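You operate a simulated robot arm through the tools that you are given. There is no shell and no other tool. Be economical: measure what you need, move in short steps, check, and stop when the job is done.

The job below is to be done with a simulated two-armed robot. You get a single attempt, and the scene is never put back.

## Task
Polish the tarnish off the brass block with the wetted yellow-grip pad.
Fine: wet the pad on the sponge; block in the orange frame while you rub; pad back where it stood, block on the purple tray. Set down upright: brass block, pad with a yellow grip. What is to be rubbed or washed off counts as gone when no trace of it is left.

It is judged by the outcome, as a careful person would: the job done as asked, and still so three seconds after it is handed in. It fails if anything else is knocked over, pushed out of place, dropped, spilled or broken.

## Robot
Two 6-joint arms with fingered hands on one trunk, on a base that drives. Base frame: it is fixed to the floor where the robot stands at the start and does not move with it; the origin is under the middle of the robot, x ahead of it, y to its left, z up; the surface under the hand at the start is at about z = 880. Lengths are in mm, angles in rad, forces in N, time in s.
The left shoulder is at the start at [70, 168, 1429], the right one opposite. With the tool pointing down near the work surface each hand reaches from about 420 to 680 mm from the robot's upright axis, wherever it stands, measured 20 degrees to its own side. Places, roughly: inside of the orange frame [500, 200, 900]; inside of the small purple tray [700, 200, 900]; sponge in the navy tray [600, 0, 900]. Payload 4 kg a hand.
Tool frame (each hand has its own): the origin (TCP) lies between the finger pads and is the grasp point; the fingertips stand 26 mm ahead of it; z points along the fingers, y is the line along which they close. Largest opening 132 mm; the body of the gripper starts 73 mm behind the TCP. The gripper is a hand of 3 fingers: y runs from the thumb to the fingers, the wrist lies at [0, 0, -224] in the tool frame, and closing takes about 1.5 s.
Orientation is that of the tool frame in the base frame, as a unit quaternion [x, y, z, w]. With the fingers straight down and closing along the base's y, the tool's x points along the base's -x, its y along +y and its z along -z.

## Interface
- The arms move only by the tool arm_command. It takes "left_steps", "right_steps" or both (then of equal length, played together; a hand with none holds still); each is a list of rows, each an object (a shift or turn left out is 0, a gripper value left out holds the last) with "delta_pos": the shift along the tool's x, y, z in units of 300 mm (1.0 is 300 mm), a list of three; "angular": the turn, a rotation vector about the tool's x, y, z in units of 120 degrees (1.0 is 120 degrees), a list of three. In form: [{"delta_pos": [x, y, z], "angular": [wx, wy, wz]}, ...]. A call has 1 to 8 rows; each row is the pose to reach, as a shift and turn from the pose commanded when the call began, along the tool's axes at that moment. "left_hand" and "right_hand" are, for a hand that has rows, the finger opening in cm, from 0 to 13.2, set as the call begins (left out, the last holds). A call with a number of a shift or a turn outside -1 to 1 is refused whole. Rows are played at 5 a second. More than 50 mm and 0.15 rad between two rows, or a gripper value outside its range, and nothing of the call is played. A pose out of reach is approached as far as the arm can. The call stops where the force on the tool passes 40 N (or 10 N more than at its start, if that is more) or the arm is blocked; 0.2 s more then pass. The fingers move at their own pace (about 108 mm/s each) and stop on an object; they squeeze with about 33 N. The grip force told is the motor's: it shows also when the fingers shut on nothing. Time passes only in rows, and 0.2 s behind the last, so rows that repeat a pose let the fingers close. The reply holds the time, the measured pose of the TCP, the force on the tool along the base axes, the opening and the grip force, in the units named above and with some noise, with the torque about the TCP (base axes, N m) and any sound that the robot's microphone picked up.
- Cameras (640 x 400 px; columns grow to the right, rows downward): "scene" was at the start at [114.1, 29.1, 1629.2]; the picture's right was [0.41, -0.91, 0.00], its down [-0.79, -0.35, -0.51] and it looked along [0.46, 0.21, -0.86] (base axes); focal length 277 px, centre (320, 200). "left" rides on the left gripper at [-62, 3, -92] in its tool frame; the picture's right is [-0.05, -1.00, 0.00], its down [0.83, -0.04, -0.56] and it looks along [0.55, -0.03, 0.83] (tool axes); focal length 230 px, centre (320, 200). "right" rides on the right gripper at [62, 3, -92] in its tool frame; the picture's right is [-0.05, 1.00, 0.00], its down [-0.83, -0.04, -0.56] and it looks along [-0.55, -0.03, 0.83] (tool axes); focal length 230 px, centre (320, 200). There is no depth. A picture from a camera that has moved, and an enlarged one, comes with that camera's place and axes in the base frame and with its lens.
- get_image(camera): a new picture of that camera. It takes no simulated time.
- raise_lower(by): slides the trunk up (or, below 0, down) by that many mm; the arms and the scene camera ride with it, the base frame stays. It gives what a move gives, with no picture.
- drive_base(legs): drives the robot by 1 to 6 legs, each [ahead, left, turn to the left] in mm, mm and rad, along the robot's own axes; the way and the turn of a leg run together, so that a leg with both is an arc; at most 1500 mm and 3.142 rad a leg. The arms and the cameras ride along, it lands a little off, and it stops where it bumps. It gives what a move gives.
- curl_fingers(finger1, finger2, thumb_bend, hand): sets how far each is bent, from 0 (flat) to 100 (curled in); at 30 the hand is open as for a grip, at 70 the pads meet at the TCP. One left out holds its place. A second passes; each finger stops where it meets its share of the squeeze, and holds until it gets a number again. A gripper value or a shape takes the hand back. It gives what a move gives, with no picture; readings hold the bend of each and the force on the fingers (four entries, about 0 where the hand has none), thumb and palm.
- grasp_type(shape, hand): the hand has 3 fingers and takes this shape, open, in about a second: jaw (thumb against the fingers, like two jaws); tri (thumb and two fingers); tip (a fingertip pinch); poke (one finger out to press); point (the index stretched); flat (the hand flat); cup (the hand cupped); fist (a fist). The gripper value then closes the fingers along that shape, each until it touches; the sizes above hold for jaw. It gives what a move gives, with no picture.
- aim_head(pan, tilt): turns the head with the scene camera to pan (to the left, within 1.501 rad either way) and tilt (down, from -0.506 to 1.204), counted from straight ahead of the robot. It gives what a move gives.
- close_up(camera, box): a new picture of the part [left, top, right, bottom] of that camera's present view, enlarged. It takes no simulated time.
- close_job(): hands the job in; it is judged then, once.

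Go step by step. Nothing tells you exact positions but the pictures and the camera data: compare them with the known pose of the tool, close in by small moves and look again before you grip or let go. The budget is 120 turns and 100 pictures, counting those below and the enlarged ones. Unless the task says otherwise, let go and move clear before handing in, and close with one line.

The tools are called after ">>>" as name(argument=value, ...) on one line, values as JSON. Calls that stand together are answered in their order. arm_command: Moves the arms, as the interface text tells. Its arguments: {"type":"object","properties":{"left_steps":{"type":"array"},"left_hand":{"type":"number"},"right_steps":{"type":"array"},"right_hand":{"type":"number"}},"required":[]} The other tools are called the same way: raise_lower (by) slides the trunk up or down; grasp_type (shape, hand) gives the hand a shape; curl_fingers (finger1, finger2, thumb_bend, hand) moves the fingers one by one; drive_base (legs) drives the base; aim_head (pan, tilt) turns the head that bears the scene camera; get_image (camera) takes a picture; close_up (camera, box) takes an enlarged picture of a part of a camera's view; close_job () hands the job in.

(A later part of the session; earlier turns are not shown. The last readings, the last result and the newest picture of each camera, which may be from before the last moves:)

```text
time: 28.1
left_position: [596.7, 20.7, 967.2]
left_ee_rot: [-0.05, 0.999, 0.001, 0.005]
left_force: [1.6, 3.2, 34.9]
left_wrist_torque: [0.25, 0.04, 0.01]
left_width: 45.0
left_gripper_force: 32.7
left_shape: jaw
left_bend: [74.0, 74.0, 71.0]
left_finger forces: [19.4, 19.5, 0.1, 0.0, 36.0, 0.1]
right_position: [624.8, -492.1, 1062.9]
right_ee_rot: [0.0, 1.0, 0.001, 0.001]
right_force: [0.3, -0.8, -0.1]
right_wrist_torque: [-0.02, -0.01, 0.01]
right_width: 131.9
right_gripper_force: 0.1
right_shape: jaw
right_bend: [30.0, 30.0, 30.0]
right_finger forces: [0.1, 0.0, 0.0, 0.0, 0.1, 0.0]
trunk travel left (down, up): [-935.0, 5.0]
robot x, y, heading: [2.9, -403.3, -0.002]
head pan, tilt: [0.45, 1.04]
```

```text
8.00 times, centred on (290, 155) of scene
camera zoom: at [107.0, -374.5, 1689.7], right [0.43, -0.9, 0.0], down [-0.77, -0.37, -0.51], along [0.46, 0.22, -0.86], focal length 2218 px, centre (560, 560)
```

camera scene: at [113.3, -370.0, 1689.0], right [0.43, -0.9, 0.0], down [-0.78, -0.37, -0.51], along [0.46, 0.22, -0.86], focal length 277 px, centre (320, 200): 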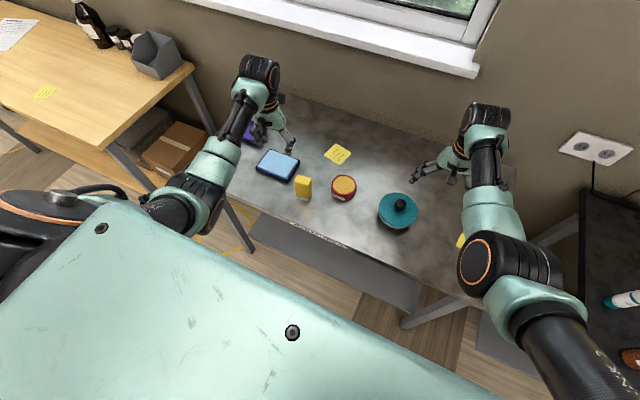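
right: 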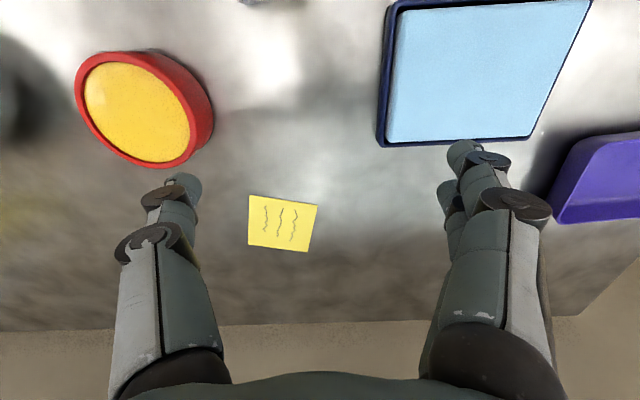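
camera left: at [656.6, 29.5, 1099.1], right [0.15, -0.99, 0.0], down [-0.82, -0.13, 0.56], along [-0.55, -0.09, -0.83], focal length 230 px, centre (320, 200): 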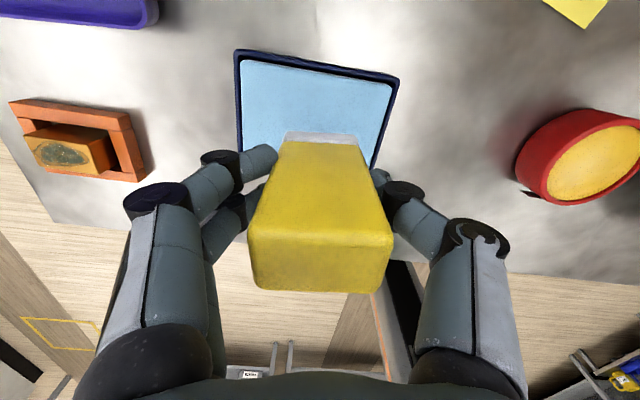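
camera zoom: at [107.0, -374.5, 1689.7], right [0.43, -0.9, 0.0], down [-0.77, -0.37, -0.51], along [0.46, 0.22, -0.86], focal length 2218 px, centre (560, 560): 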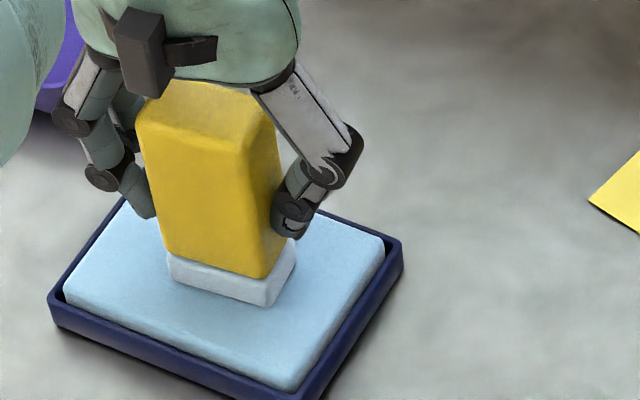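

Pressed at 35 N and the pad took on a bluish, wet look. I lift and check it.

>>> arm_command(left_steps=[{"delta_pos": [0, 0, 0]}, {"delta_pos": [0, 0, 0]}, {"delta_pos": [0, 0, -0.05]}, {"delta_pos": [0, 0, -0.15]}, {"delta_pos": [0, 0, -0.28]}, {"delta_pos": [0, 0, -0.28]}])

>>> get_image(camera="left")

>>> close_up(camera="scene", box=[240, 100, 336, 160])

```text
time: 29.5
left_position: [598.2, 19.9, 1043.8]
left_ee_rot: [-0.052, 0.999, -0.002, -0.002]
left_force: [0.1, -0.3, -1.3]
left_wrist_torque: [-0.02, -0.01, 0.02]
left_width: 45.0
left_gripper_force: 32.9
left_shape: jaw
left_bend: [74.0, 74.0, 71.0]
left_finger forces: [16.6, 16.2, 0.1, 0.0, 32.8, 0.1]
right_position: [630.1, -489.6, 1060.0]
right_ee_rot: [0.001, 1.0, 0.001, 0.0]
right_force: [0.7, -0.6, 1.1]
right_wrist_torque: [0.0, 0.02, 0.0]
right_width: 131.9
right_gripper_force: 0.0
right_shape: jaw
right_bend: [30.0, 30.0, 30.0]
right_finger forces: [0.1, 0.0, 0.1, 0.0, 0.0, 0.0]
trunk travel left (down, up): [-935.0, 5.0]
robot x, y, heading: [0.5, -402.2, -0.004]
head pan, tilt: [0.45, 1.04]
```

```text
68 pictures are left
camera left: at [658.5, 30.0, 1135.0], right [0.15, -0.99, 0.0], down [-0.82, -0.13, 0.56], along [-0.55, -0.09, -0.83], focal length 230 px, centre (320, 200)
```

left: 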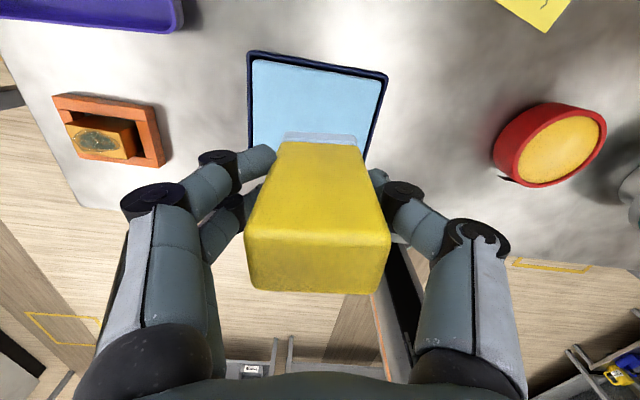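

```text
6.67 times, centred on (288, 130) of scene
camera zoom: at [114.9, -369.9, 1688.9], right [0.43, -0.9, 0.0], down [-0.78, -0.38, -0.5], along [0.45, 0.22, -0.86], focal length 1848 px, centre (533, 667)
```

zoom: 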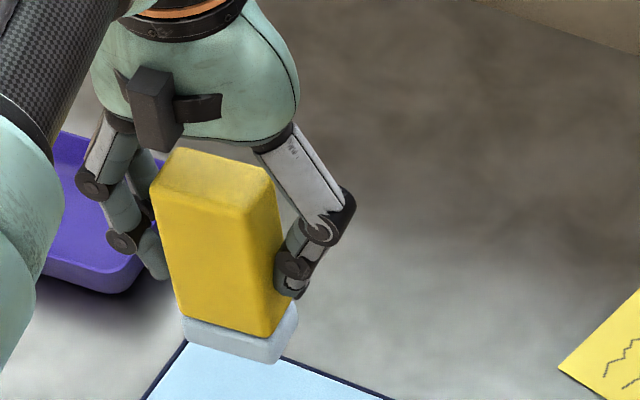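

The pad is wet (now bluish). I drive back to the left so that the frame comes under the left hand.

>>> drive_base(legs=[[0, 250, 0]])

>>> get_image(camera="left")

```text
time: 31.3
left_position: [598.8, 267.6, 1046.0]
left_ee_rot: [-0.051, 0.999, 0.0, -0.001]
left_force: [0.1, 0.8, -0.3]
left_wrist_torque: [0.02, 0.01, -0.02]
left_width: 45.1
left_gripper_force: 33.0
left_shape: jaw
left_bend: [74.0, 74.0, 71.0]
left_finger forces: [16.5, 16.2, 0.1, 0.0, 32.9, 0.1]
right_position: [630.1, -242.8, 1060.9]
right_ee_rot: [0.001, 1.0, 0.002, 0.0]
right_force: [-0.5, -0.2, -0.8]
right_wrist_torque: [-0.01, 0.01, 0.0]
right_width: 132.0
right_gripper_force: 0.0
right_shape: jaw
right_bend: [30.0, 30.0, 30.0]
right_finger forces: [0.0, 0.0, 0.0, 0.1, 0.0, 0.0]
trunk travel left (down, up): [-935.0, 5.0]
robot x, y, heading: [-0.7, -154.3, -0.004]
head pan, tilt: [0.45, 1.04]
```

```text
66 pictures are left
camera left: at [658.5, 276.3, 1137.3], right [0.15, -0.99, 0.0], down [-0.82, -0.13, 0.56], along [-0.55, -0.08, -0.83], focal length 230 px, centre (320, 200)
```

left: 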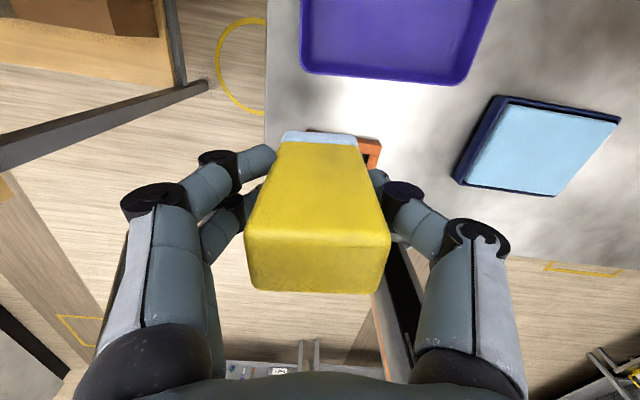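

I move over the block, square the pad to it, and stop just above.

>>> arm_command(left_steps=[{"delta_pos": [0.094, -0.043, 0], "angular": [0, 0, 0.024]}, {"delta_pos": [0.188, -0.085, 0], "angular": [0, 0, 0.048]}, {"delta_pos": [0.188, -0.085, 0.1], "angular": [0, 0, 0.048]}, {"delta_pos": [0.188, -0.085, 0.16], "angular": [0, 0, 0.048]}, {"delta_pos": [0.188, -0.085, 0.16], "angular": [0, 0, 0.048]}])

>>> aim_head(pan=0.65, tilt=0.95)

>>> get_image(camera="left")

>>> get_image(camera="scene")

```text
time: 32.5
left_position: [544.2, 237.8, 998.0]
left_ee_rot: [-0.001, 1.0, 0.0, -0.001]
left_force: [-0.4, 0.2, -0.5]
left_wrist_torque: [0.0, -0.02, 0.01]
left_width: 44.9
left_gripper_force: 33.0
left_shape: jaw
left_bend: [74.0, 74.0, 71.0]
left_finger forces: [16.5, 16.1, 0.0, 0.0, 32.6, 0.0]
right_position: [629.4, -241.7, 1060.3]
right_ee_rot: [0.001, 1.0, 0.001, 0.001]
right_force: [-0.5, 0.4, -0.8]
right_wrist_torque: [-0.02, -0.01, 0.01]
right_width: 132.0
right_gripper_force: 0.1
right_shape: jaw
right_bend: [30.0, 30.0, 30.0]
right_finger forces: [0.1, 0.1, 0.0, 0.0, 0.0, 0.1]
trunk travel left (down, up): [-935.0, 5.0]
robot x, y, heading: [3.9, -150.1, -0.003]
head pan, tilt: [0.45, 1.04]
```

```text
time: 33.2
left_position: [545.1, 237.4, 997.8]
left_ee_rot: [0.0, 1.0, 0.0, -0.001]
left_force: [-0.4, 0.3, -1.6]
left_wrist_torque: [-0.01, -0.02, 0.03]
left_width: 44.7
left_gripper_force: 32.7
left_shape: jaw
left_bend: [74.0, 74.0, 71.0]
left_finger forces: [16.5, 16.1, 0.0, 0.0, 32.6, 0.0]
right_position: [629.2, -240.1, 1059.0]
right_ee_rot: [0.001, 1.0, 0.0, 0.0]
right_force: [-0.4, 0.1, 0.2]
right_wrist_torque: [-0.02, -0.01, 0.02]
right_width: 131.8
right_gripper_force: 0.0
right_shape: jaw
right_bend: [30.0, 30.0, 30.0]
right_finger forces: [0.0, 0.1, 0.0, 0.0, 0.0, 0.1]
trunk travel left (down, up): [-935.0, 5.0]
robot x, y, heading: [-3.0, -149.3, -0.001]
head pan, tilt: [0.649, 0.949]
```

```text
65 pictures are left
camera left: at [606.3, 241.2, 1089.2], right [0.05, -1.0, 0.0], down [-0.83, -0.04, 0.56], along [-0.56, -0.03, -0.83], focal length 230 px, centre (320, 200)
```

left: 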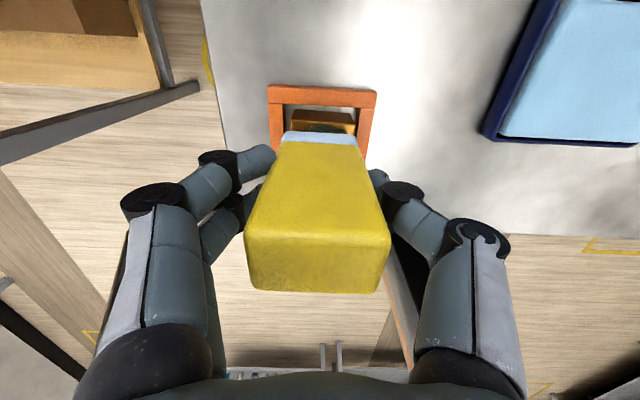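

```text
64 pictures are left
camera scene: at [110.8, -106.0, 1695.4], right [0.6, -0.8, 0.0], down [-0.65, -0.49, -0.58], along [0.46, 0.35, -0.81], focal length 277 px, centre (320, 200)
```

scene: 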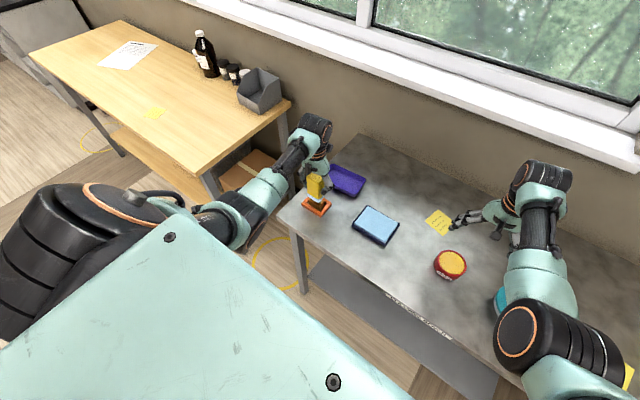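

>>> arm_command(left_steps=[{"delta_pos": [0, 0, 0.03]}, {"delta_pos": [0, 0, 0.04]}, {"delta_pos": [0, 0, 0.045]}, {"delta_pos": [0, 0, 0.05]}, {"delta_pos": [0, 0, 0.055]}, {"delta_pos": [0, 0, 0.055]}])

>>> close_up(camera="scene", box=[280, 150, 376, 210])

```text
time: 34.6
left_position: [545.0, 237.9, 980.5]
left_ee_rot: [0.0, 1.0, -0.002, -0.002]
left_force: [0.4, -0.2, -0.4]
left_wrist_torque: [-0.03, -0.01, 0.01]
left_width: 44.9
left_gripper_force: 32.6
left_shape: jaw
left_bend: [74.0, 74.0, 71.0]
left_finger forces: [16.5, 16.0, 0.0, 0.0, 32.5, 0.0]
right_position: [630.3, -239.3, 1059.7]
right_ee_rot: [0.0, 1.0, 0.0, -0.001]
right_force: [0.9, -0.6, 0.1]
right_wrist_torque: [0.02, 0.0, 0.02]
right_width: 132.3
right_gripper_force: 0.1
right_shape: jaw
right_bend: [30.0, 30.0, 30.0]
right_finger forces: [0.1, 0.0, 0.0, 0.0, 0.0, 0.1]
trunk travel left (down, up): [-935.0, 5.0]
robot x, y, heading: [-0.6, -145.8, -0.003]
head pan, tilt: [0.649, 0.949]
```

```text
6.67 times, centred on (328, 180) of scene
camera zoom: at [111.1, -105.8, 1695.4], right [0.6, -0.8, 0.0], down [-0.65, -0.49, -0.58], along [0.46, 0.35, -0.81], focal length 1848 px, centre (267, 333)
```

zoom: 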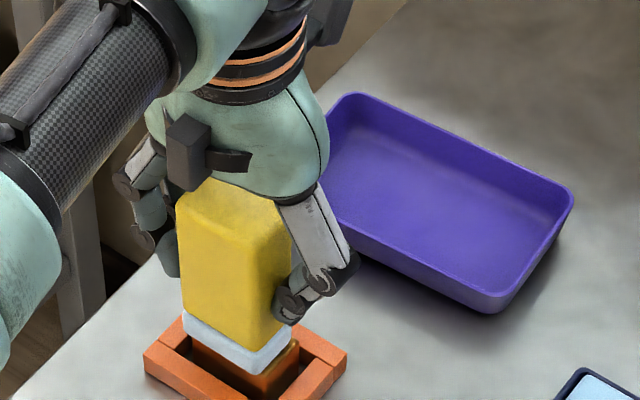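

>>> arm_command(left_steps=[{"delta_pos": [0, 0, 0.005]}, {"delta_pos": [0, 0, 0.009]}, {"delta_pos": [0, 0, 0.013]}, {"delta_pos": [0, 0, 0.013]}])

```text
time: 35.6
left_position: [543.8, 237.9, 979.1]
left_ee_rot: [0.0, 1.0, 0.0, 0.001]
left_force: [0.4, 0.2, 16.2]
left_wrist_torque: [0.1, 0.0, 0.03]
left_width: 44.7
left_gripper_force: 33.0
left_shape: jaw
left_bend: [74.0, 74.0, 71.0]
left_finger forces: [17.2, 16.9, 0.0, 0.0, 33.4, 0.1]
right_position: [628.6, -239.9, 1060.6]
right_ee_rot: [0.0, 1.0, 0.0, 0.0]
right_force: [-0.7, -1.1, -1.4]
right_wrist_torque: [0.02, 0.01, 0.02]
right_width: 131.9
right_gripper_force: 0.1
right_shape: jaw
right_bend: [30.0, 30.0, 30.0]
right_finger forces: [0.0, 0.0, 0.0, 0.0, 0.1, 0.1]
trunk travel left (down, up): [-935.0, 5.0]
robot x, y, heading: [-0.3, -150.6, 0.001]
head pan, tilt: [0.649, 0.949]
```

In contact at 16 N. Now short rubbing strokes.

>>> arm_command(left_steps=[{"delta_pos": [0, 0.03, 0]}, {"delta_pos": [0, 0.045, 0]}, {"delta_pos": [0, 0, 0]}, {"delta_pos": [0, -0.045, 0]}, {"delta_pos": [0, 0, 0]}, {"delta_pos": [0, 0.045, 0]}, {"delta_pos": [0, 0, 0]}, {"delta_pos": [0, 0, 0]}])

>>> arm_command(left_steps=[{"delta_pos": [0.025, 0, 0]}, {"delta_pos": [0.025, 0.03, 0]}, {"delta_pos": [0.025, -0.03, 0]}, {"delta_pos": [0, -0.03, 0]}, {"delta_pos": [-0.025, -0.03, 0]}, {"delta_pos": [-0.025, 0.03, 0]}, {"delta_pos": [0, 0, 0]}, {"delta_pos": [0, 0, 0]}])

>>> get_image(camera="left")

>>> close_up(camera="scene", box=[280, 150, 376, 210])

```text
time: 37.4
left_position: [541.3, 238.3, 977.9]
left_ee_rot: [-0.001, 1.0, 0.002, 0.001]
left_force: [0.5, 5.9, 20.7]
left_wrist_torque: [0.26, 0.01, -0.01]
left_width: 45.4
left_gripper_force: 32.7
left_shape: jaw
left_bend: [74.0, 74.0, 71.0]
left_finger forces: [19.1, 19.2, 0.0, 0.0, 32.2, 0.0]
right_position: [628.1, -241.4, 1060.9]
right_ee_rot: [0.001, 1.0, 0.001, 0.001]
right_force: [0.7, 0.7, 0.2]
right_wrist_torque: [0.01, 0.01, 0.0]
right_width: 131.8
right_gripper_force: 0.0
right_shape: jaw
right_bend: [30.0, 30.0, 30.0]
right_finger forces: [0.0, 0.1, 0.0, 0.0, 0.1, 0.0]
trunk travel left (down, up): [-935.0, 5.0]
robot x, y, heading: [2.5, -152.1, -0.003]
head pan, tilt: [0.649, 0.949]
```

```text
time: 39.2
left_position: [542.5, 236.8, 978.3]
left_ee_rot: [-0.001, 1.0, 0.001, 0.0]
left_force: [3.8, 3.4, 15.1]
left_wrist_torque: [0.1, -0.12, 0.02]
left_width: 45.3
left_gripper_force: 33.1
left_shape: jaw
left_bend: [74.0, 74.0, 71.0]
left_finger forces: [19.0, 17.5, 0.1, 0.0, 32.9, 0.1]
right_position: [628.6, -240.5, 1061.0]
right_ee_rot: [0.001, 1.0, 0.001, 0.0]
right_force: [0.4, -0.5, -0.7]
right_wrist_torque: [0.0, 0.02, 0.02]
right_width: 132.1
right_gripper_force: 0.0
right_shape: jaw
right_bend: [30.0, 30.0, 30.0]
right_finger forces: [0.0, 0.0, 0.0, 0.0, 0.0, 0.0]
trunk travel left (down, up): [-935.0, 5.0]
robot x, y, heading: [3.3, -151.9, -0.002]
head pan, tilt: [0.649, 0.949]
```

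```text
62 pictures are left
camera left: at [603.5, 239.9, 1069.8], right [0.05, -1.0, 0.0], down [-0.83, -0.04, 0.56], along [-0.56, -0.03, -0.83], focal length 230 px, centre (320, 200)
```

left: 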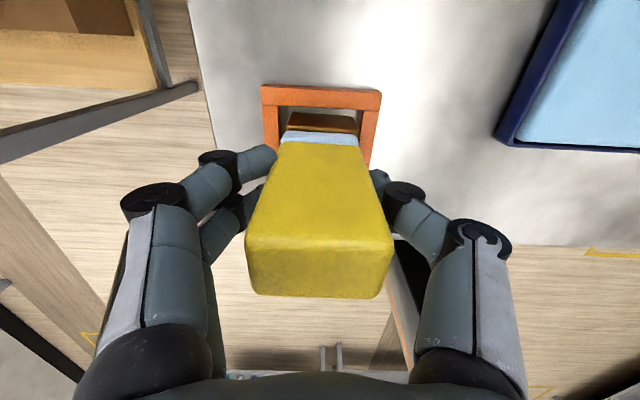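

```text
6.67 times, centred on (328, 180) of scene
camera zoom: at [108.9, -107.6, 1695.6], right [0.6, -0.8, 0.0], down [-0.65, -0.49, -0.58], along [0.47, 0.35, -0.81], focal length 1848 px, centre (267, 333)
```

zoom: 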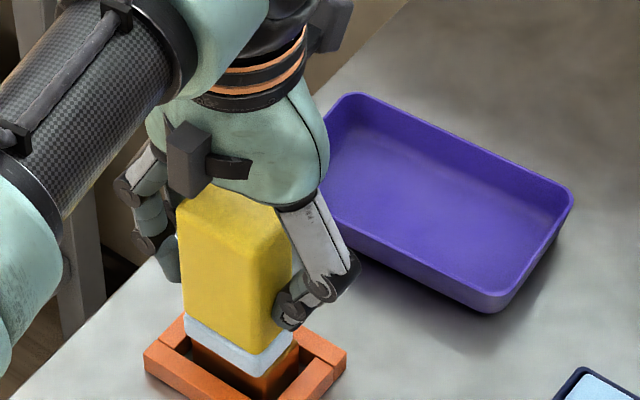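

Frame unmoved. The pad sits slightly toward the robot, so I rub more with an offset ahead, then lift to look.

>>> arm_command(left_steps=[{"delta_pos": [-0.025, 0, 0]}, {"delta_pos": [-0.03, 0.04, 0]}, {"delta_pos": [-0.03, 0, 0]}, {"delta_pos": [-0.03, -0.04, 0]}, {"delta_pos": [-0.01, -0.04, 0]}, {"delta_pos": [-0.01, 0, 0]}, {"delta_pos": [-0.01, 0.04, 0]}, {"delta_pos": [-0.01, 0, 0]}])

>>> arm_command(left_steps=[{"delta_pos": [-0.02, 0, 0]}, {"delta_pos": [-0.02, 0.04, 0]}, {"delta_pos": [-0.02, 0, 0]}, {"delta_pos": [-0.02, -0.04, 0]}, {"delta_pos": [0.01, -0.04, 0]}, {"delta_pos": [0.01, 0, 0]}, {"delta_pos": [0.01, 0.04, 0]}, {"delta_pos": [0, 0, 0]}])

>>> arm_command(left_steps=[{"delta_pos": [0, 0, -0.05]}, {"delta_pos": [0, 0, -0.15]}, {"delta_pos": [-0.12, 0, -0.17]}, {"delta_pos": [-0.24, 0, -0.17]}, {"delta_pos": [-0.24, 0, -0.17]}])

>>> get_image(camera="left")

>>> close_up(camera="scene", box=[280, 160, 376, 220])

```text
time: 41.0
left_position: [543.3, 241.3, 977.4]
left_ee_rot: [-0.001, 1.0, 0.001, 0.0]
left_force: [-0.3, 3.6, 17.1]
left_wrist_torque: [0.16, 0.07, -0.03]
left_width: 45.2
left_gripper_force: 32.8
left_shape: jaw
left_bend: [74.0, 74.0, 71.0]
left_finger forces: [18.1, 18.2, 0.0, 0.0, 32.7, 0.0]
right_position: [628.5, -239.7, 1060.3]
right_ee_rot: [-0.001, 1.0, 0.001, 0.001]
right_force: [0.5, -0.1, 0.0]
right_wrist_torque: [-0.01, 0.02, 0.04]
right_width: 131.8
right_gripper_force: 0.0
right_shape: jaw
right_bend: [30.0, 30.0, 30.0]
right_finger forces: [0.0, 0.0, 0.1, 0.1, 0.0, 0.1]
trunk travel left (down, up): [-935.0, 5.0]
robot x, y, heading: [-1.3, -149.6, 0.002]
head pan, tilt: [0.649, 0.949]
```

```text
time: 42.8
left_position: [546.4, 240.6, 978.2]
left_ee_rot: [-0.001, 1.0, 0.001, 0.0]
left_force: [-1.7, 2.0, 13.3]
left_wrist_torque: [0.11, 0.04, -0.01]
left_width: 45.3
left_gripper_force: 32.9
left_shape: jaw
left_bend: [74.0, 74.0, 71.0]
left_finger forces: [17.8, 17.9, 0.2, 0.0, 33.1, 0.0]
right_position: [628.1, -238.2, 1060.5]
right_ee_rot: [0.0, 1.0, 0.002, 0.001]
right_force: [0.1, -0.2, 0.2]
right_wrist_torque: [0.02, 0.02, 0.0]
right_width: 131.8
right_gripper_force: 0.2
right_shape: jaw
right_bend: [30.0, 30.0, 30.0]
right_finger forces: [0.1, 0.0, 0.0, 0.0, 0.0, 0.0]
trunk travel left (down, up): [-935.0, 5.0]
robot x, y, heading: [3.1, -149.8, 0.001]
head pan, tilt: [0.649, 0.949]
```

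```text
time: 44.0
left_position: [617.6, 239.6, 1028.4]
left_ee_rot: [0.0, 1.0, 0.0, -0.001]
left_force: [-1.1, -0.8, -0.3]
left_wrist_torque: [0.0, 0.02, 0.02]
left_width: 45.3
left_gripper_force: 32.9
left_shape: jaw
left_bend: [74.0, 74.0, 71.0]
left_finger forces: [16.1, 15.9, 0.1, 0.0, 32.0, 0.0]
right_position: [627.5, -240.1, 1060.1]
right_ee_rot: [0.0, 1.0, 0.001, 0.0]
right_force: [-0.8, 0.8, -0.4]
right_wrist_torque: [0.01, -0.03, 0.0]
right_width: 131.8
right_gripper_force: 0.1
right_shape: jaw
right_bend: [30.0, 30.0, 30.0]
right_finger forces: [0.0, 0.0, 0.0, 0.0, 0.0, 0.0]
trunk travel left (down, up): [-935.0, 5.0]
robot x, y, heading: [4.8, -154.1, -0.0]
head pan, tilt: [0.649, 0.949]
```

```text
60 pictures are left
camera left: at [678.8, 242.7, 1118.4], right [0.05, -1.0, 0.0], down [-0.83, -0.04, 0.56], along [-0.56, -0.03, -0.83], focal length 230 px, centre (320, 200)
```

left: 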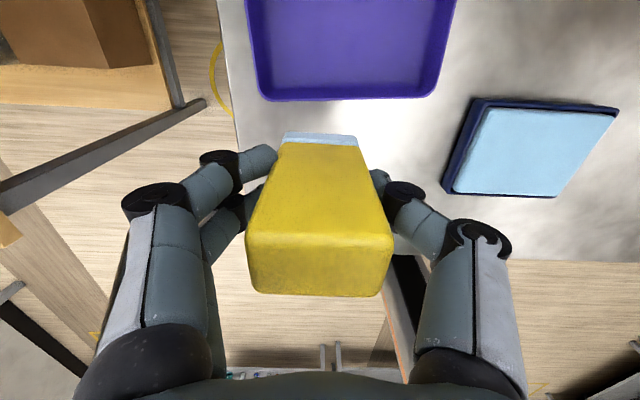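

```text
6.67 times, centred on (328, 190) of scene
camera zoom: at [109.3, -105.3, 1695.5], right [0.6, -0.8, 0.0], down [-0.65, -0.49, -0.58], along [0.46, 0.35, -0.81], focal length 1848 px, centre (267, 267)
```

zoom: 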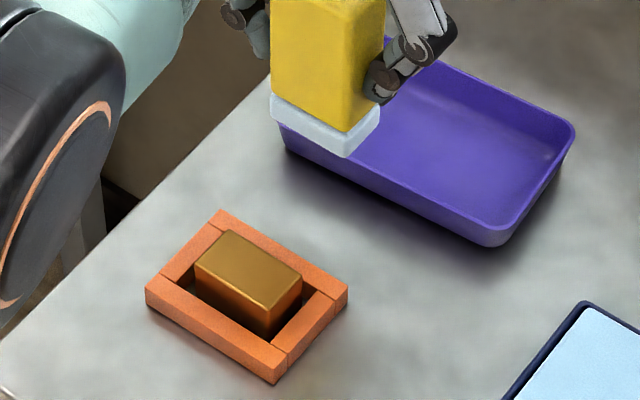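

The tarnish seems gone; I check at higher magnification.

>>> close_up(camera="scene", box=[300, 188, 332, 208])

```text
16.00 times, centred on (316, 198) of scene
camera zoom: at [109.3, -105.3, 1695.5], right [0.6, -0.8, 0.0], down [-0.65, -0.49, -0.58], along [0.46, 0.35, -0.81], focal length 4435 px, centre (384, 232)
```

zoom: 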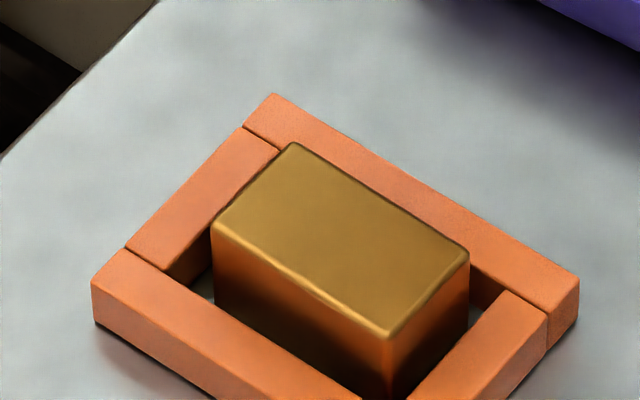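

Clean and shiny. Now I drive back to return the pad to its place.

>>> drive_base(legs=[[0, -250, 0]])

>>> aim_head(pan=0.45, tilt=1.04)

```text
time: 45.8
left_position: [617.1, -3.7, 1024.8]
left_ee_rot: [-0.001, 1.0, -0.002, -0.002]
left_force: [-1.2, 0.5, -0.1]
left_wrist_torque: [0.01, 0.04, 0.0]
left_width: 45.0
left_gripper_force: 33.1
left_shape: jaw
left_bend: [74.0, 74.0, 71.0]
left_finger forces: [16.2, 15.8, 0.0, 0.0, 32.1, 0.0]
right_position: [629.9, -483.8, 1059.3]
right_ee_rot: [0.0, 1.0, 0.0, -0.001]
right_force: [-0.5, 0.5, -0.7]
right_wrist_torque: [-0.01, 0.0, -0.01]
right_width: 132.1
right_gripper_force: 0.1
right_shape: jaw
right_bend: [30.0, 30.0, 30.0]
right_finger forces: [0.0, 0.0, 0.1, 0.0, 0.1, 0.0]
trunk travel left (down, up): [-935.0, 5.0]
robot x, y, heading: [-0.9, -398.3, -0.0]
head pan, tilt: [0.649, 0.949]
```

```text
time: 46.6
left_position: [617.3, -6.0, 1026.0]
left_ee_rot: [-0.001, 1.0, 0.0, -0.001]
left_force: [0.4, -0.5, -0.7]
left_wrist_torque: [0.01, 0.0, 0.01]
left_width: 44.9
left_gripper_force: 33.1
left_shape: jaw
left_bend: [74.0, 74.0, 71.0]
left_finger forces: [16.2, 16.0, 0.1, 0.0, 32.0, 0.0]
right_position: [629.2, -485.8, 1059.4]
right_ee_rot: [-0.001, 1.0, 0.0, 0.0]
right_force: [-0.3, -0.4, 0.7]
right_wrist_torque: [0.03, 0.0, -0.03]
right_width: 132.0
right_gripper_force: 0.1
right_shape: jaw
right_bend: [30.0, 30.0, 30.0]
right_finger forces: [0.0, 0.0, 0.0, 0.0, 0.0, 0.0]
trunk travel left (down, up): [-935.0, 5.0]
robot x, y, heading: [0.6, -398.0, -0.0]
head pan, tilt: [0.45, 1.04]
```

>>> arm_command(left_steps=[{"delta_pos": [0.1, -0.122, 0], "angular": [0, 0, -0.024]}, {"delta_pos": [0.2, -0.244, 0], "angular": [0, 0, -0.048]}, {"delta_pos": [0.3, -0.366, 0], "angular": [0, 0, -0.048]}, {"delta_pos": [0.3, -0.366, 0.1], "angular": [0, 0, -0.048]}, {"delta_pos": [0.3, -0.366, 0.2], "angular": [0, 0, -0.048]}, {"delta_pos": [0.3, -0.366, 0.2], "angular": [0, 0, -0.048]}])

>>> close_up(camera="scene", box=[250, 140, 378, 220])

>>> get_image(camera="left")

```text
time: 48.0
left_position: [527.2, -117.2, 966.7]
left_ee_rot: [-0.052, 0.999, 0.0, -0.001]
left_force: [0.2, 0.6, -1.2]
left_wrist_torque: [0.02, -0.01, 0.0]
left_width: 45.0
left_gripper_force: 32.8
left_shape: jaw
left_bend: [74.0, 74.0, 71.0]
left_finger forces: [16.1, 15.9, 0.0, 0.0, 31.9, 0.1]
right_position: [630.0, -486.5, 1059.9]
right_ee_rot: [0.0, 1.0, 0.001, -0.002]
right_force: [0.1, -0.1, 0.2]
right_wrist_torque: [0.02, 0.01, -0.01]
right_width: 132.0
right_gripper_force: 0.1
right_shape: jaw
right_bend: [30.0, 30.0, 30.0]
right_finger forces: [0.0, 0.0, 0.0, 0.1, 0.1, 0.1]
trunk travel left (down, up): [-935.0, 5.0]
robot x, y, heading: [0.8, -400.7, -0.0]
head pan, tilt: [0.45, 1.04]
```

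```text
5.00 times, centred on (314, 180) of scene
camera zoom: at [112.8, -369.0, 1689.1], right [0.44, -0.9, 0.0], down [-0.78, -0.38, -0.51], along [0.46, 0.22, -0.86], focal length 1386 px, centre (350, 300)
```

zoom: 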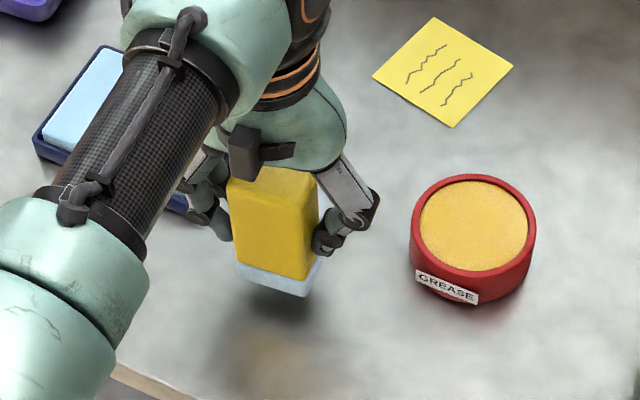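

```text
56 pictures are left
camera left: at [588.2, -108.6, 1057.1], right [0.15, -0.99, 0.0], down [-0.82, -0.13, 0.56], along [-0.55, -0.09, -0.83], focal length 230 px, centre (320, 200)
```

left: 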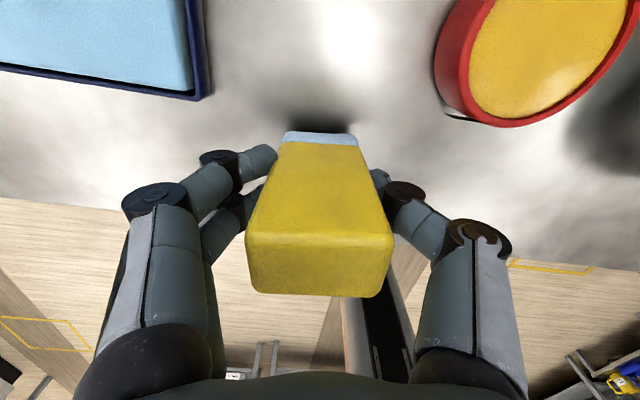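

Over its place. I lower until it touches.

>>> arm_command(left_steps=[{"delta_pos": [0, 0.005, 0.04]}, {"delta_pos": [0, 0.005, 0.06]}, {"delta_pos": [0, 0.005, 0.067]}, {"delta_pos": [0, 0.005, 0.072]}, {"delta_pos": [0, 0.005, 0.076]}, {"delta_pos": [0, 0.005, 0.076]}])

>>> close_up(camera="scene", box=[282, 160, 346, 200])

```text
time: 49.4
left_position: [526.8, -115.2, 943.2]
left_ee_rot: [-0.051, 0.999, 0.0, -0.001]
left_force: [0.9, 0.0, 1.0]
left_wrist_torque: [0.0, 0.01, 0.02]
left_width: 45.2
left_gripper_force: 33.6
left_shape: jaw
left_bend: [74.0, 74.0, 71.0]
left_finger forces: [16.0, 15.9, 0.0, 0.0, 32.1, 0.0]
right_position: [629.8, -485.3, 1060.6]
right_ee_rot: [0.0, 1.0, 0.001, 0.0]
right_force: [-0.2, 0.4, -0.3]
right_wrist_torque: [-0.01, -0.01, 0.0]
right_width: 132.1
right_gripper_force: 0.1
right_shape: jaw
right_bend: [30.0, 30.0, 30.0]
right_finger forces: [0.0, 0.0, 0.0, 0.1, 0.0, 0.0]
trunk travel left (down, up): [-935.0, 5.0]
robot x, y, heading: [-0.1, -401.0, -0.002]
head pan, tilt: [0.45, 1.04]
```

```text
10.00 times, centred on (314, 180) of scene
camera zoom: at [113.2, -368.1, 1689.1], right [0.44, -0.9, 0.0], down [-0.78, -0.38, -0.51], along [0.46, 0.22, -0.86], focal length 2772 px, centre (380, 400)
```

zoom: 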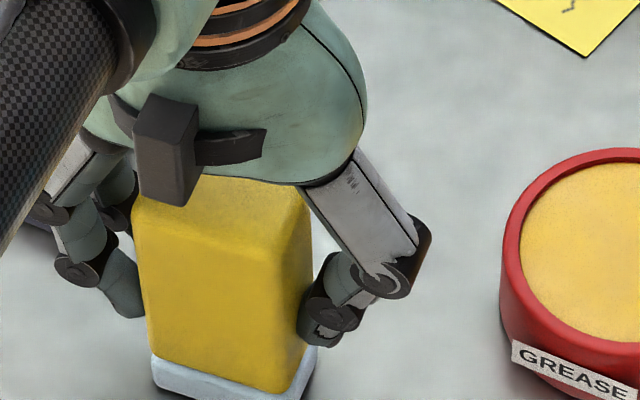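

>>> arm_command(left_steps=[{"delta_pos": [0, 0, 0.004]}, {"delta_pos": [0, 0, 0.004]}])

>>> close_up(camera="scene", box=[282, 180, 346, 220])

```text
time: 50.0
left_position: [527.2, -115.8, 943.5]
left_ee_rot: [-0.051, 0.999, 0.0, -0.001]
left_force: [1.7, -0.7, 6.0]
left_wrist_torque: [0.07, 0.02, 0.0]
left_width: 45.0
left_gripper_force: 32.9
left_shape: jaw
left_bend: [74.0, 74.0, 71.0]
left_finger forces: [16.2, 15.9, 0.0, 0.1, 32.6, 0.0]
right_position: [628.6, -486.6, 1058.9]
right_ee_rot: [0.0, 1.0, 0.001, -0.001]
right_force: [0.1, -0.9, -0.3]
right_wrist_torque: [0.02, 0.01, 0.04]
right_width: 132.1
right_gripper_force: 0.1
right_shape: jaw
right_bend: [30.0, 30.0, 30.0]
right_finger forces: [0.0, 0.1, 0.0, 0.1, 0.0, 0.0]
trunk travel left (down, up): [-935.0, 5.0]
robot x, y, heading: [-0.2, -397.2, 0.002]
head pan, tilt: [0.45, 1.04]
```

```text
10.00 times, centred on (314, 200) of scene
camera zoom: at [112.6, -368.6, 1689.2], right [0.44, -0.9, 0.0], down [-0.78, -0.38, -0.51], along [0.46, 0.22, -0.86], focal length 2772 px, centre (380, 200)
```

zoom: 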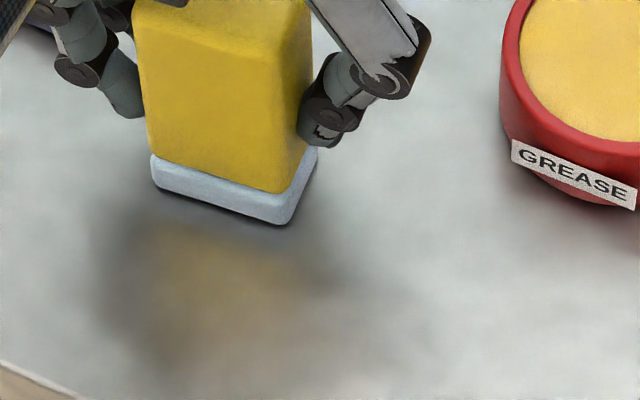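

Touching, at its original place within a couple of mm. I let go and rise.

>>> arm_command(left_steps=[{"delta_pos": [0, 0, 0]}, {"delta_pos": [0, 0, 0]}, {"delta_pos": [0, 0, 0]}, {"delta_pos": [0, 0, 0]}, {"delta_pos": [0, 0, -0.1]}, {"delta_pos": [0, 0, -0.24]}, {"delta_pos": [0, 0, -0.39]}, {"delta_pos": [0, 0, -0.39]}], left_hand=8.5)

>>> close_up(camera="scene", box=[250, 140, 378, 220])

>>> get_image(camera="left")

```text
time: 51.8
left_position: [529.0, -115.2, 1059.1]
left_ee_rot: [-0.052, 0.999, 0.0, -0.001]
left_force: [-0.5, 0.4, 1.1]
left_wrist_torque: [0.0, 0.01, -0.02]
left_width: 84.8
left_gripper_force: 0.0
left_shape: jaw
left_bend: [70.0, 70.0, 68.0]
left_finger forces: [0.0, 0.0, 0.1, 0.0, 0.1, 0.0]
right_position: [630.0, -486.2, 1058.7]
right_ee_rot: [0.0, 1.0, 0.001, 0.0]
right_force: [-0.8, 0.4, 0.2]
right_wrist_torque: [0.02, -0.03, 0.01]
right_width: 131.7
right_gripper_force: 0.1
right_shape: jaw
right_bend: [30.0, 30.0, 30.0]
right_finger forces: [0.1, 0.0, 0.0, 0.0, 0.0, 0.0]
trunk travel left (down, up): [-935.0, 5.0]
robot x, y, heading: [2.5, -393.6, -0.0]
head pan, tilt: [0.45, 1.04]
```

```text
5.00 times, centred on (314, 180) of scene
camera zoom: at [113.5, -367.8, 1689.0], right [0.44, -0.9, 0.0], down [-0.78, -0.38, -0.51], along [0.46, 0.22, -0.86], focal length 1386 px, centre (350, 300)
```

zoom: 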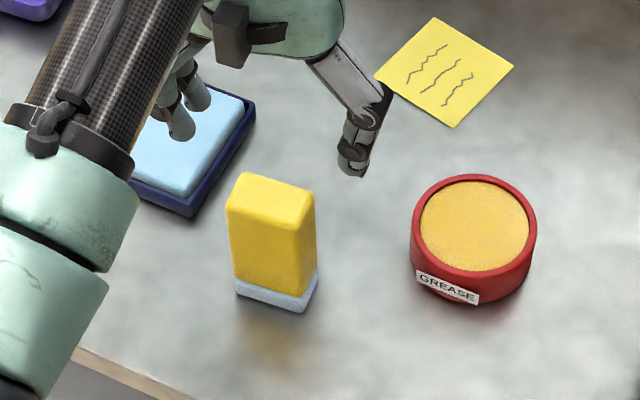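

```text
52 pictures are left
camera left: at [590.4, -106.3, 1150.4], right [0.15, -0.99, 0.0], down [-0.82, -0.13, 0.56], along [-0.55, -0.09, -0.83], focal length 230 px, centre (320, 200)
```

left: 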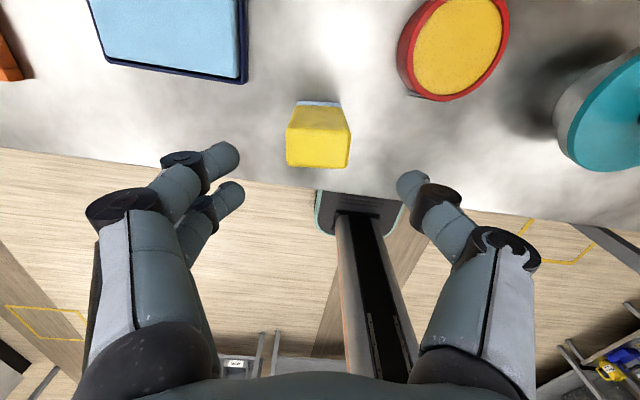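

The pad stands upright in its place. Now I drive left to fetch the block.

>>> drive_base(legs=[[0, 390, 0]])

>>> arm_command(left_steps=[{"delta_pos": [0, 0, 0], "angular": [0, 0, 0.048]}, {"delta_pos": [0, 0, 0], "angular": [0, 0, 0.048]}])

>>> get_image(camera="left")

>>> get_image(camera="scene")

```text
time: 54.2
left_position: [531.7, 275.8, 1059.7]
left_ee_rot: [-0.049, 0.999, 0.001, -0.002]
left_force: [1.3, 0.2, 0.3]
left_wrist_torque: [0.0, 0.01, -0.04]
left_width: 84.9
left_gripper_force: 0.1
left_shape: jaw
left_bend: [70.0, 70.0, 68.0]
left_finger forces: [0.0, 0.0, 0.0, 0.0, 0.0, 0.0]
right_position: [629.7, -95.9, 1058.6]
right_ee_rot: [0.001, 1.0, 0.002, 0.0]
right_force: [0.5, -0.3, -0.4]
right_wrist_torque: [0.02, -0.03, 0.04]
right_width: 132.2
right_gripper_force: 0.0
right_shape: jaw
right_bend: [30.0, 30.0, 30.0]
right_finger forces: [0.0, 0.0, 0.0, 0.0, 0.1, 0.0]
trunk travel left (down, up): [-935.0, 5.0]
robot x, y, heading: [-2.3, -3.2, -0.002]
head pan, tilt: [0.45, 1.04]
```

```text
time: 54.8
left_position: [529.8, 276.2, 1059.4]
left_ee_rot: [0.001, 1.0, 0.0, -0.001]
left_force: [-0.2, -0.9, 0.1]
left_wrist_torque: [-0.01, 0.01, 0.02]
left_width: 84.8
left_gripper_force: 0.0
left_shape: jaw
left_bend: [70.0, 70.0, 68.0]
left_finger forces: [0.1, 0.0, 0.1, 0.0, 0.0, 0.0]
right_position: [629.9, -93.7, 1059.7]
right_ee_rot: [0.002, 1.0, 0.0, 0.0]
right_force: [0.5, -0.3, -0.5]
right_wrist_torque: [0.02, -0.02, 0.02]
right_width: 132.1
right_gripper_force: 0.0
right_shape: jaw
right_bend: [30.0, 30.0, 30.0]
right_finger forces: [0.1, 0.0, 0.0, 0.0, 0.0, 0.0]
trunk travel left (down, up): [-935.0, 5.0]
robot x, y, heading: [-0.6, 0.9, -0.005]
head pan, tilt: [0.45, 1.04]
```

```text
51 pictures are left
camera left: at [592.2, 279.3, 1150.4], right [0.05, -1.0, 0.0], down [-0.83, -0.04, 0.56], along [-0.56, -0.03, -0.83], focal length 230 px, centre (320, 200)
```

left: 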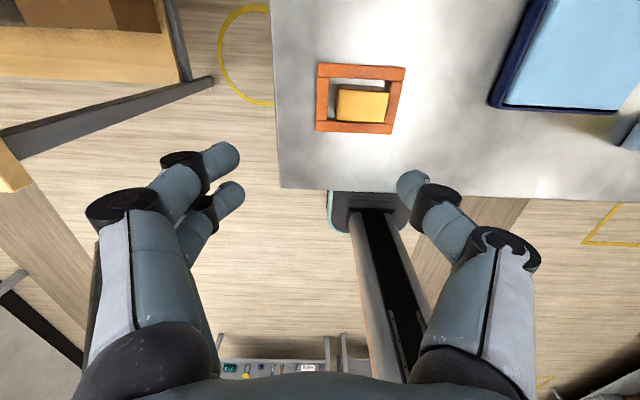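

```text
50 pictures are left
camera scene: at [113.9, 25.5, 1689.1], right [0.43, -0.9, 0.0], down [-0.78, -0.37, -0.51], along [0.46, 0.22, -0.86], focal length 277 px, centre (320, 200)
```

scene: 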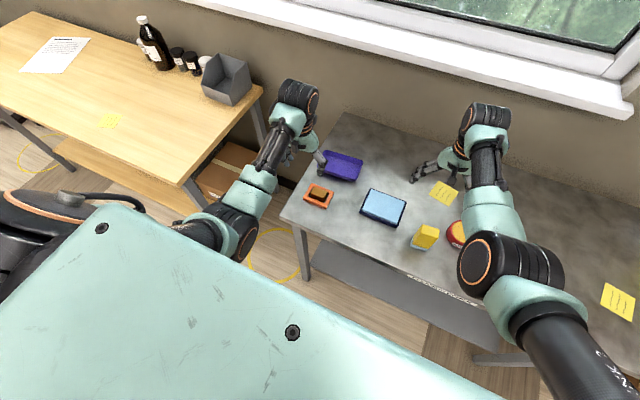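

>>> close_up(camera="left", box=[296, 56, 424, 136])

>>> close_up(camera="scene", box=[290, 140, 370, 190])

```text
5.00 times, centred on (360, 96) of left
camera zoom: at [592.2, 279.3, 1150.4], right [0.05, -1.0, 0.0], down [-0.83, -0.04, 0.56], along [-0.56, -0.03, -0.83], focal length 1150 px, centre (120, 720)
```

zoom: 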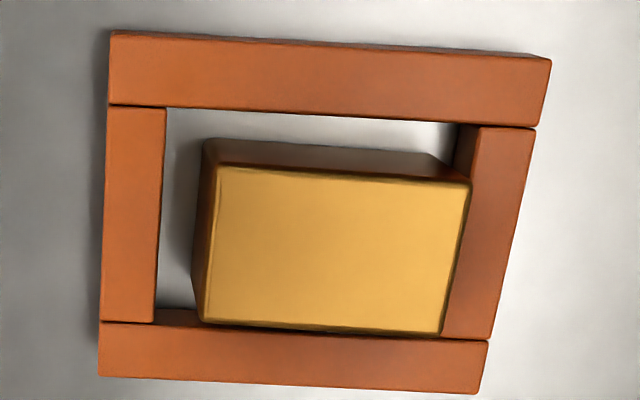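

```text
8.00 times, centred on (330, 165) of scene
camera zoom: at [113.9, 25.5, 1689.1], right [0.43, -0.9, 0.0], down [-0.78, -0.37, -0.51], along [0.46, 0.22, -0.86], focal length 2218 px, centre (240, 480)
```

zoom: 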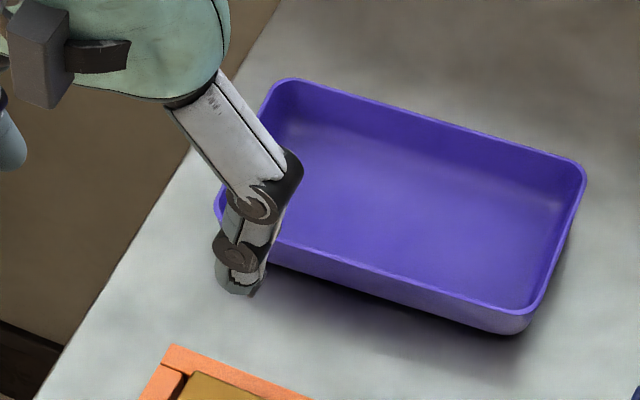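

Block centre is [545.6,235]. I lower the left hand over it, and raise the right arm out of the way (the trunk will be lowered later to extend reach to the tray).

>>> arm_command(left_steps=[{"delta_pos": [-0.025, -0.068, 0]}, {"delta_pos": [-0.053, -0.136, 0]}, {"delta_pos": [-0.053, -0.136, 0.12]}, {"delta_pos": [-0.053, -0.136, 0.25]}, {"delta_pos": [-0.053, -0.136, 0.34]}, {"delta_pos": [-0.053, -0.136, 0.34]}], left_hand=7.8, right_steps=[{"delta_pos": [0, 0, -0.13]}, {"delta_pos": [0, 0, -0.26]}, {"delta_pos": [0, 0, -0.39]}, {"delta_pos": [0, 0, -0.52]}, {"delta_pos": [0, 0, -0.65]}, {"delta_pos": [0, 0, -0.75]}])

>>> get_image(camera="left")

```text
time: 56.2
left_position: [546.9, 236.0, 955.5]
left_ee_rot: [0.001, 1.0, -0.001, -0.002]
left_force: [0.0, 0.9, 0.0]
left_wrist_torque: [0.01, -0.01, -0.02]
left_width: 78.4
left_gripper_force: 0.0
left_shape: jaw
left_bend: [71.0, 71.0, 70.0]
left_finger forces: [0.0, 0.0, 0.0, 0.1, 0.0, 0.0]
right_position: [653.8, -84.5, 1276.4]
right_ee_rot: [0.001, 1.0, 0.0, -0.001]
right_force: [0.8, 0.8, -1.0]
right_wrist_torque: [0.04, 0.0, 0.0]
right_width: 132.0
right_gripper_force: 0.1
right_shape: jaw
right_bend: [30.0, 30.0, 30.0]
right_finger forces: [0.0, 0.0, 0.0, 0.0, 0.1, 0.0]
right hand out of reach, approached as far as the arm can: row 5, 6
trunk travel left (down, up): [-935.0, 5.0]
robot x, y, heading: [4.0, -2.1, 0.001]
head pan, tilt: [0.45, 1.04]
```

```text
47 pictures are left
camera left: at [608.5, 239.6, 1047.2], right [0.05, -1.0, 0.0], down [-0.83, -0.04, 0.56], along [-0.56, -0.03, -0.83], focal length 230 px, centre (320, 200)
```

left: 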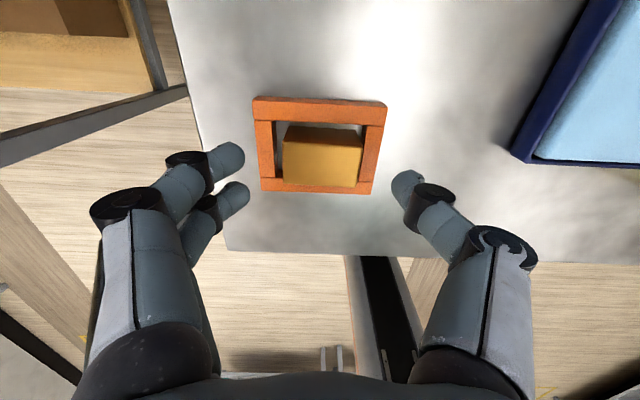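

>>> arm_command(left_steps=[{"delta_pos": [0.002, 0, 0.06]}, {"delta_pos": [0.002, 0, 0.091]}, {"delta_pos": [0.002, 0, 0.091]}])

>>> arm_command(left_steps=[{"delta_pos": [0, 0, 0]}, {"delta_pos": [0, 0, 0]}, {"delta_pos": [0, 0, 0]}, {"delta_pos": [0, 0, 0]}, {"delta_pos": [0, 0, 0]}, {"delta_pos": [0, 0, 0]}, {"delta_pos": [0, 0, 0]}], left_hand=3.5)

>>> get_image(camera="left")

```text
time: 57.0
left_position: [547.8, 237.2, 928.5]
left_ee_rot: [0.001, 1.0, -0.001, -0.001]
left_force: [-0.9, -1.2, 0.8]
left_wrist_torque: [0.0, 0.02, 0.0]
left_width: 78.4
left_gripper_force: 0.1
left_shape: jaw
left_bend: [71.0, 71.0, 70.0]
left_finger forces: [0.0, 0.0, 0.0, 0.0, 0.1, 0.0]
right_position: [654.6, -84.5, 1276.8]
right_ee_rot: [0.002, 1.0, 0.0, 0.0]
right_force: [-1.2, 0.1, -0.2]
right_wrist_torque: [-0.02, 0.02, -0.02]
right_width: 131.6
right_gripper_force: 0.0
right_shape: jaw
right_bend: [30.0, 30.0, 30.0]
right_finger forces: [0.0, 0.1, 0.0, 0.1, 0.0, 0.0]
trunk travel left (down, up): [-935.0, 5.0]
robot x, y, heading: [0.0, -2.3, -0.002]
head pan, tilt: [0.45, 1.04]
```

```text
time: 58.6
left_position: [546.0, 236.9, 928.2]
left_ee_rot: [0.001, 1.0, -0.001, -0.002]
left_force: [-0.5, -1.1, -0.1]
left_wrist_torque: [-0.04, -0.02, -0.04]
left_width: 43.2
left_gripper_force: 32.8
left_shape: jaw
left_bend: [74.0, 74.0, 70.0]
left_finger forces: [14.6, 14.7, 0.0, 0.0, 30.3, 0.0]
right_position: [654.3, -85.7, 1276.7]
right_ee_rot: [0.002, 1.0, 0.001, 0.0]
right_force: [-0.2, -0.4, 0.3]
right_wrist_torque: [-0.04, -0.01, -0.02]
right_width: 132.1
right_gripper_force: 0.0
right_shape: jaw
right_bend: [30.0, 30.0, 30.0]
right_finger forces: [0.0, 0.1, 0.0, 0.1, 0.0, 0.1]
trunk travel left (down, up): [-935.0, 5.0]
robot x, y, heading: [1.1, -5.8, -0.004]
head pan, tilt: [0.45, 1.04]
```

```text
46 pictures are left
camera left: at [608.1, 240.0, 1019.9], right [0.05, -1.0, 0.0], down [-0.83, -0.04, 0.56], along [-0.56, -0.03, -0.83], focal length 230 px, centre (320, 200)
```

left: 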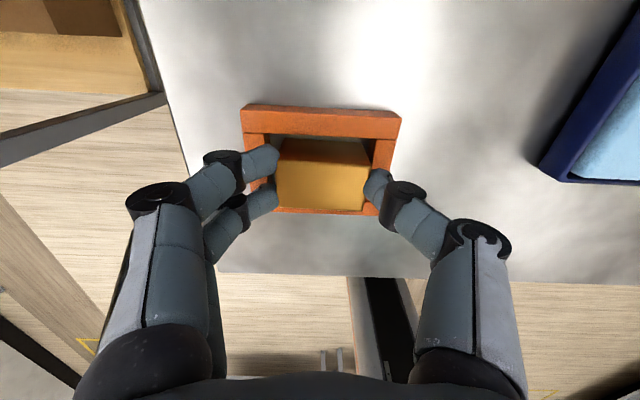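

Gripped. I lift the block high, then lower the trunk so the arm reaches farther over the tray.

>>> arm_command(left_steps=[{"delta_pos": [0, 0, -0.1]}, {"delta_pos": [0, 0, -0.23]}, {"delta_pos": [0, 0, -0.36]}, {"delta_pos": [0, 0, -0.49]}, {"delta_pos": [0, 0, -0.62]}, {"delta_pos": [0, 0, -0.75]}, {"delta_pos": [0, 0, -0.873]}, {"delta_pos": [0, 0, -0.873]}])

>>> get_image(camera="left")

```text
time: 60.4
left_position: [593.6, 237.0, 1140.4]
left_ee_rot: [0.0, 1.0, -0.001, -0.002]
left_force: [0.4, 0.9, -5.3]
left_wrist_torque: [-0.02, -0.05, 0.0]
left_width: 43.1
left_gripper_force: 32.9
left_shape: jaw
left_bend: [74.0, 74.0, 70.0]
left_finger forces: [15.1, 15.1, 0.0, 0.0, 30.4, 0.0]
left hand out of reach, approached as far as the arm can: row 5, 6, 7, 8
right_position: [653.4, -84.7, 1276.2]
right_ee_rot: [0.001, 1.0, 0.001, 0.0]
right_force: [-0.9, -0.1, 0.1]
right_wrist_torque: [0.0, 0.0, -0.01]
right_width: 131.8
right_gripper_force: 0.0
right_shape: jaw
right_bend: [30.0, 30.0, 30.0]
right_finger forces: [0.0, 0.1, 0.0, 0.0, 0.0, 0.1]
trunk travel left (down, up): [-935.0, 5.0]
robot x, y, heading: [-0.9, -3.4, -0.001]
head pan, tilt: [0.45, 1.04]
```

```text
45 pictures are left
camera left: at [655.0, 241.0, 1231.4], right [0.05, -1.0, 0.0], down [-0.83, -0.04, 0.56], along [-0.56, -0.03, -0.83], focal length 230 px, centre (320, 200)
```

left: 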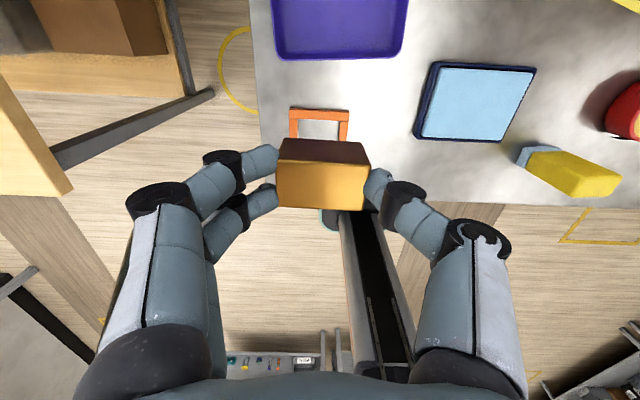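

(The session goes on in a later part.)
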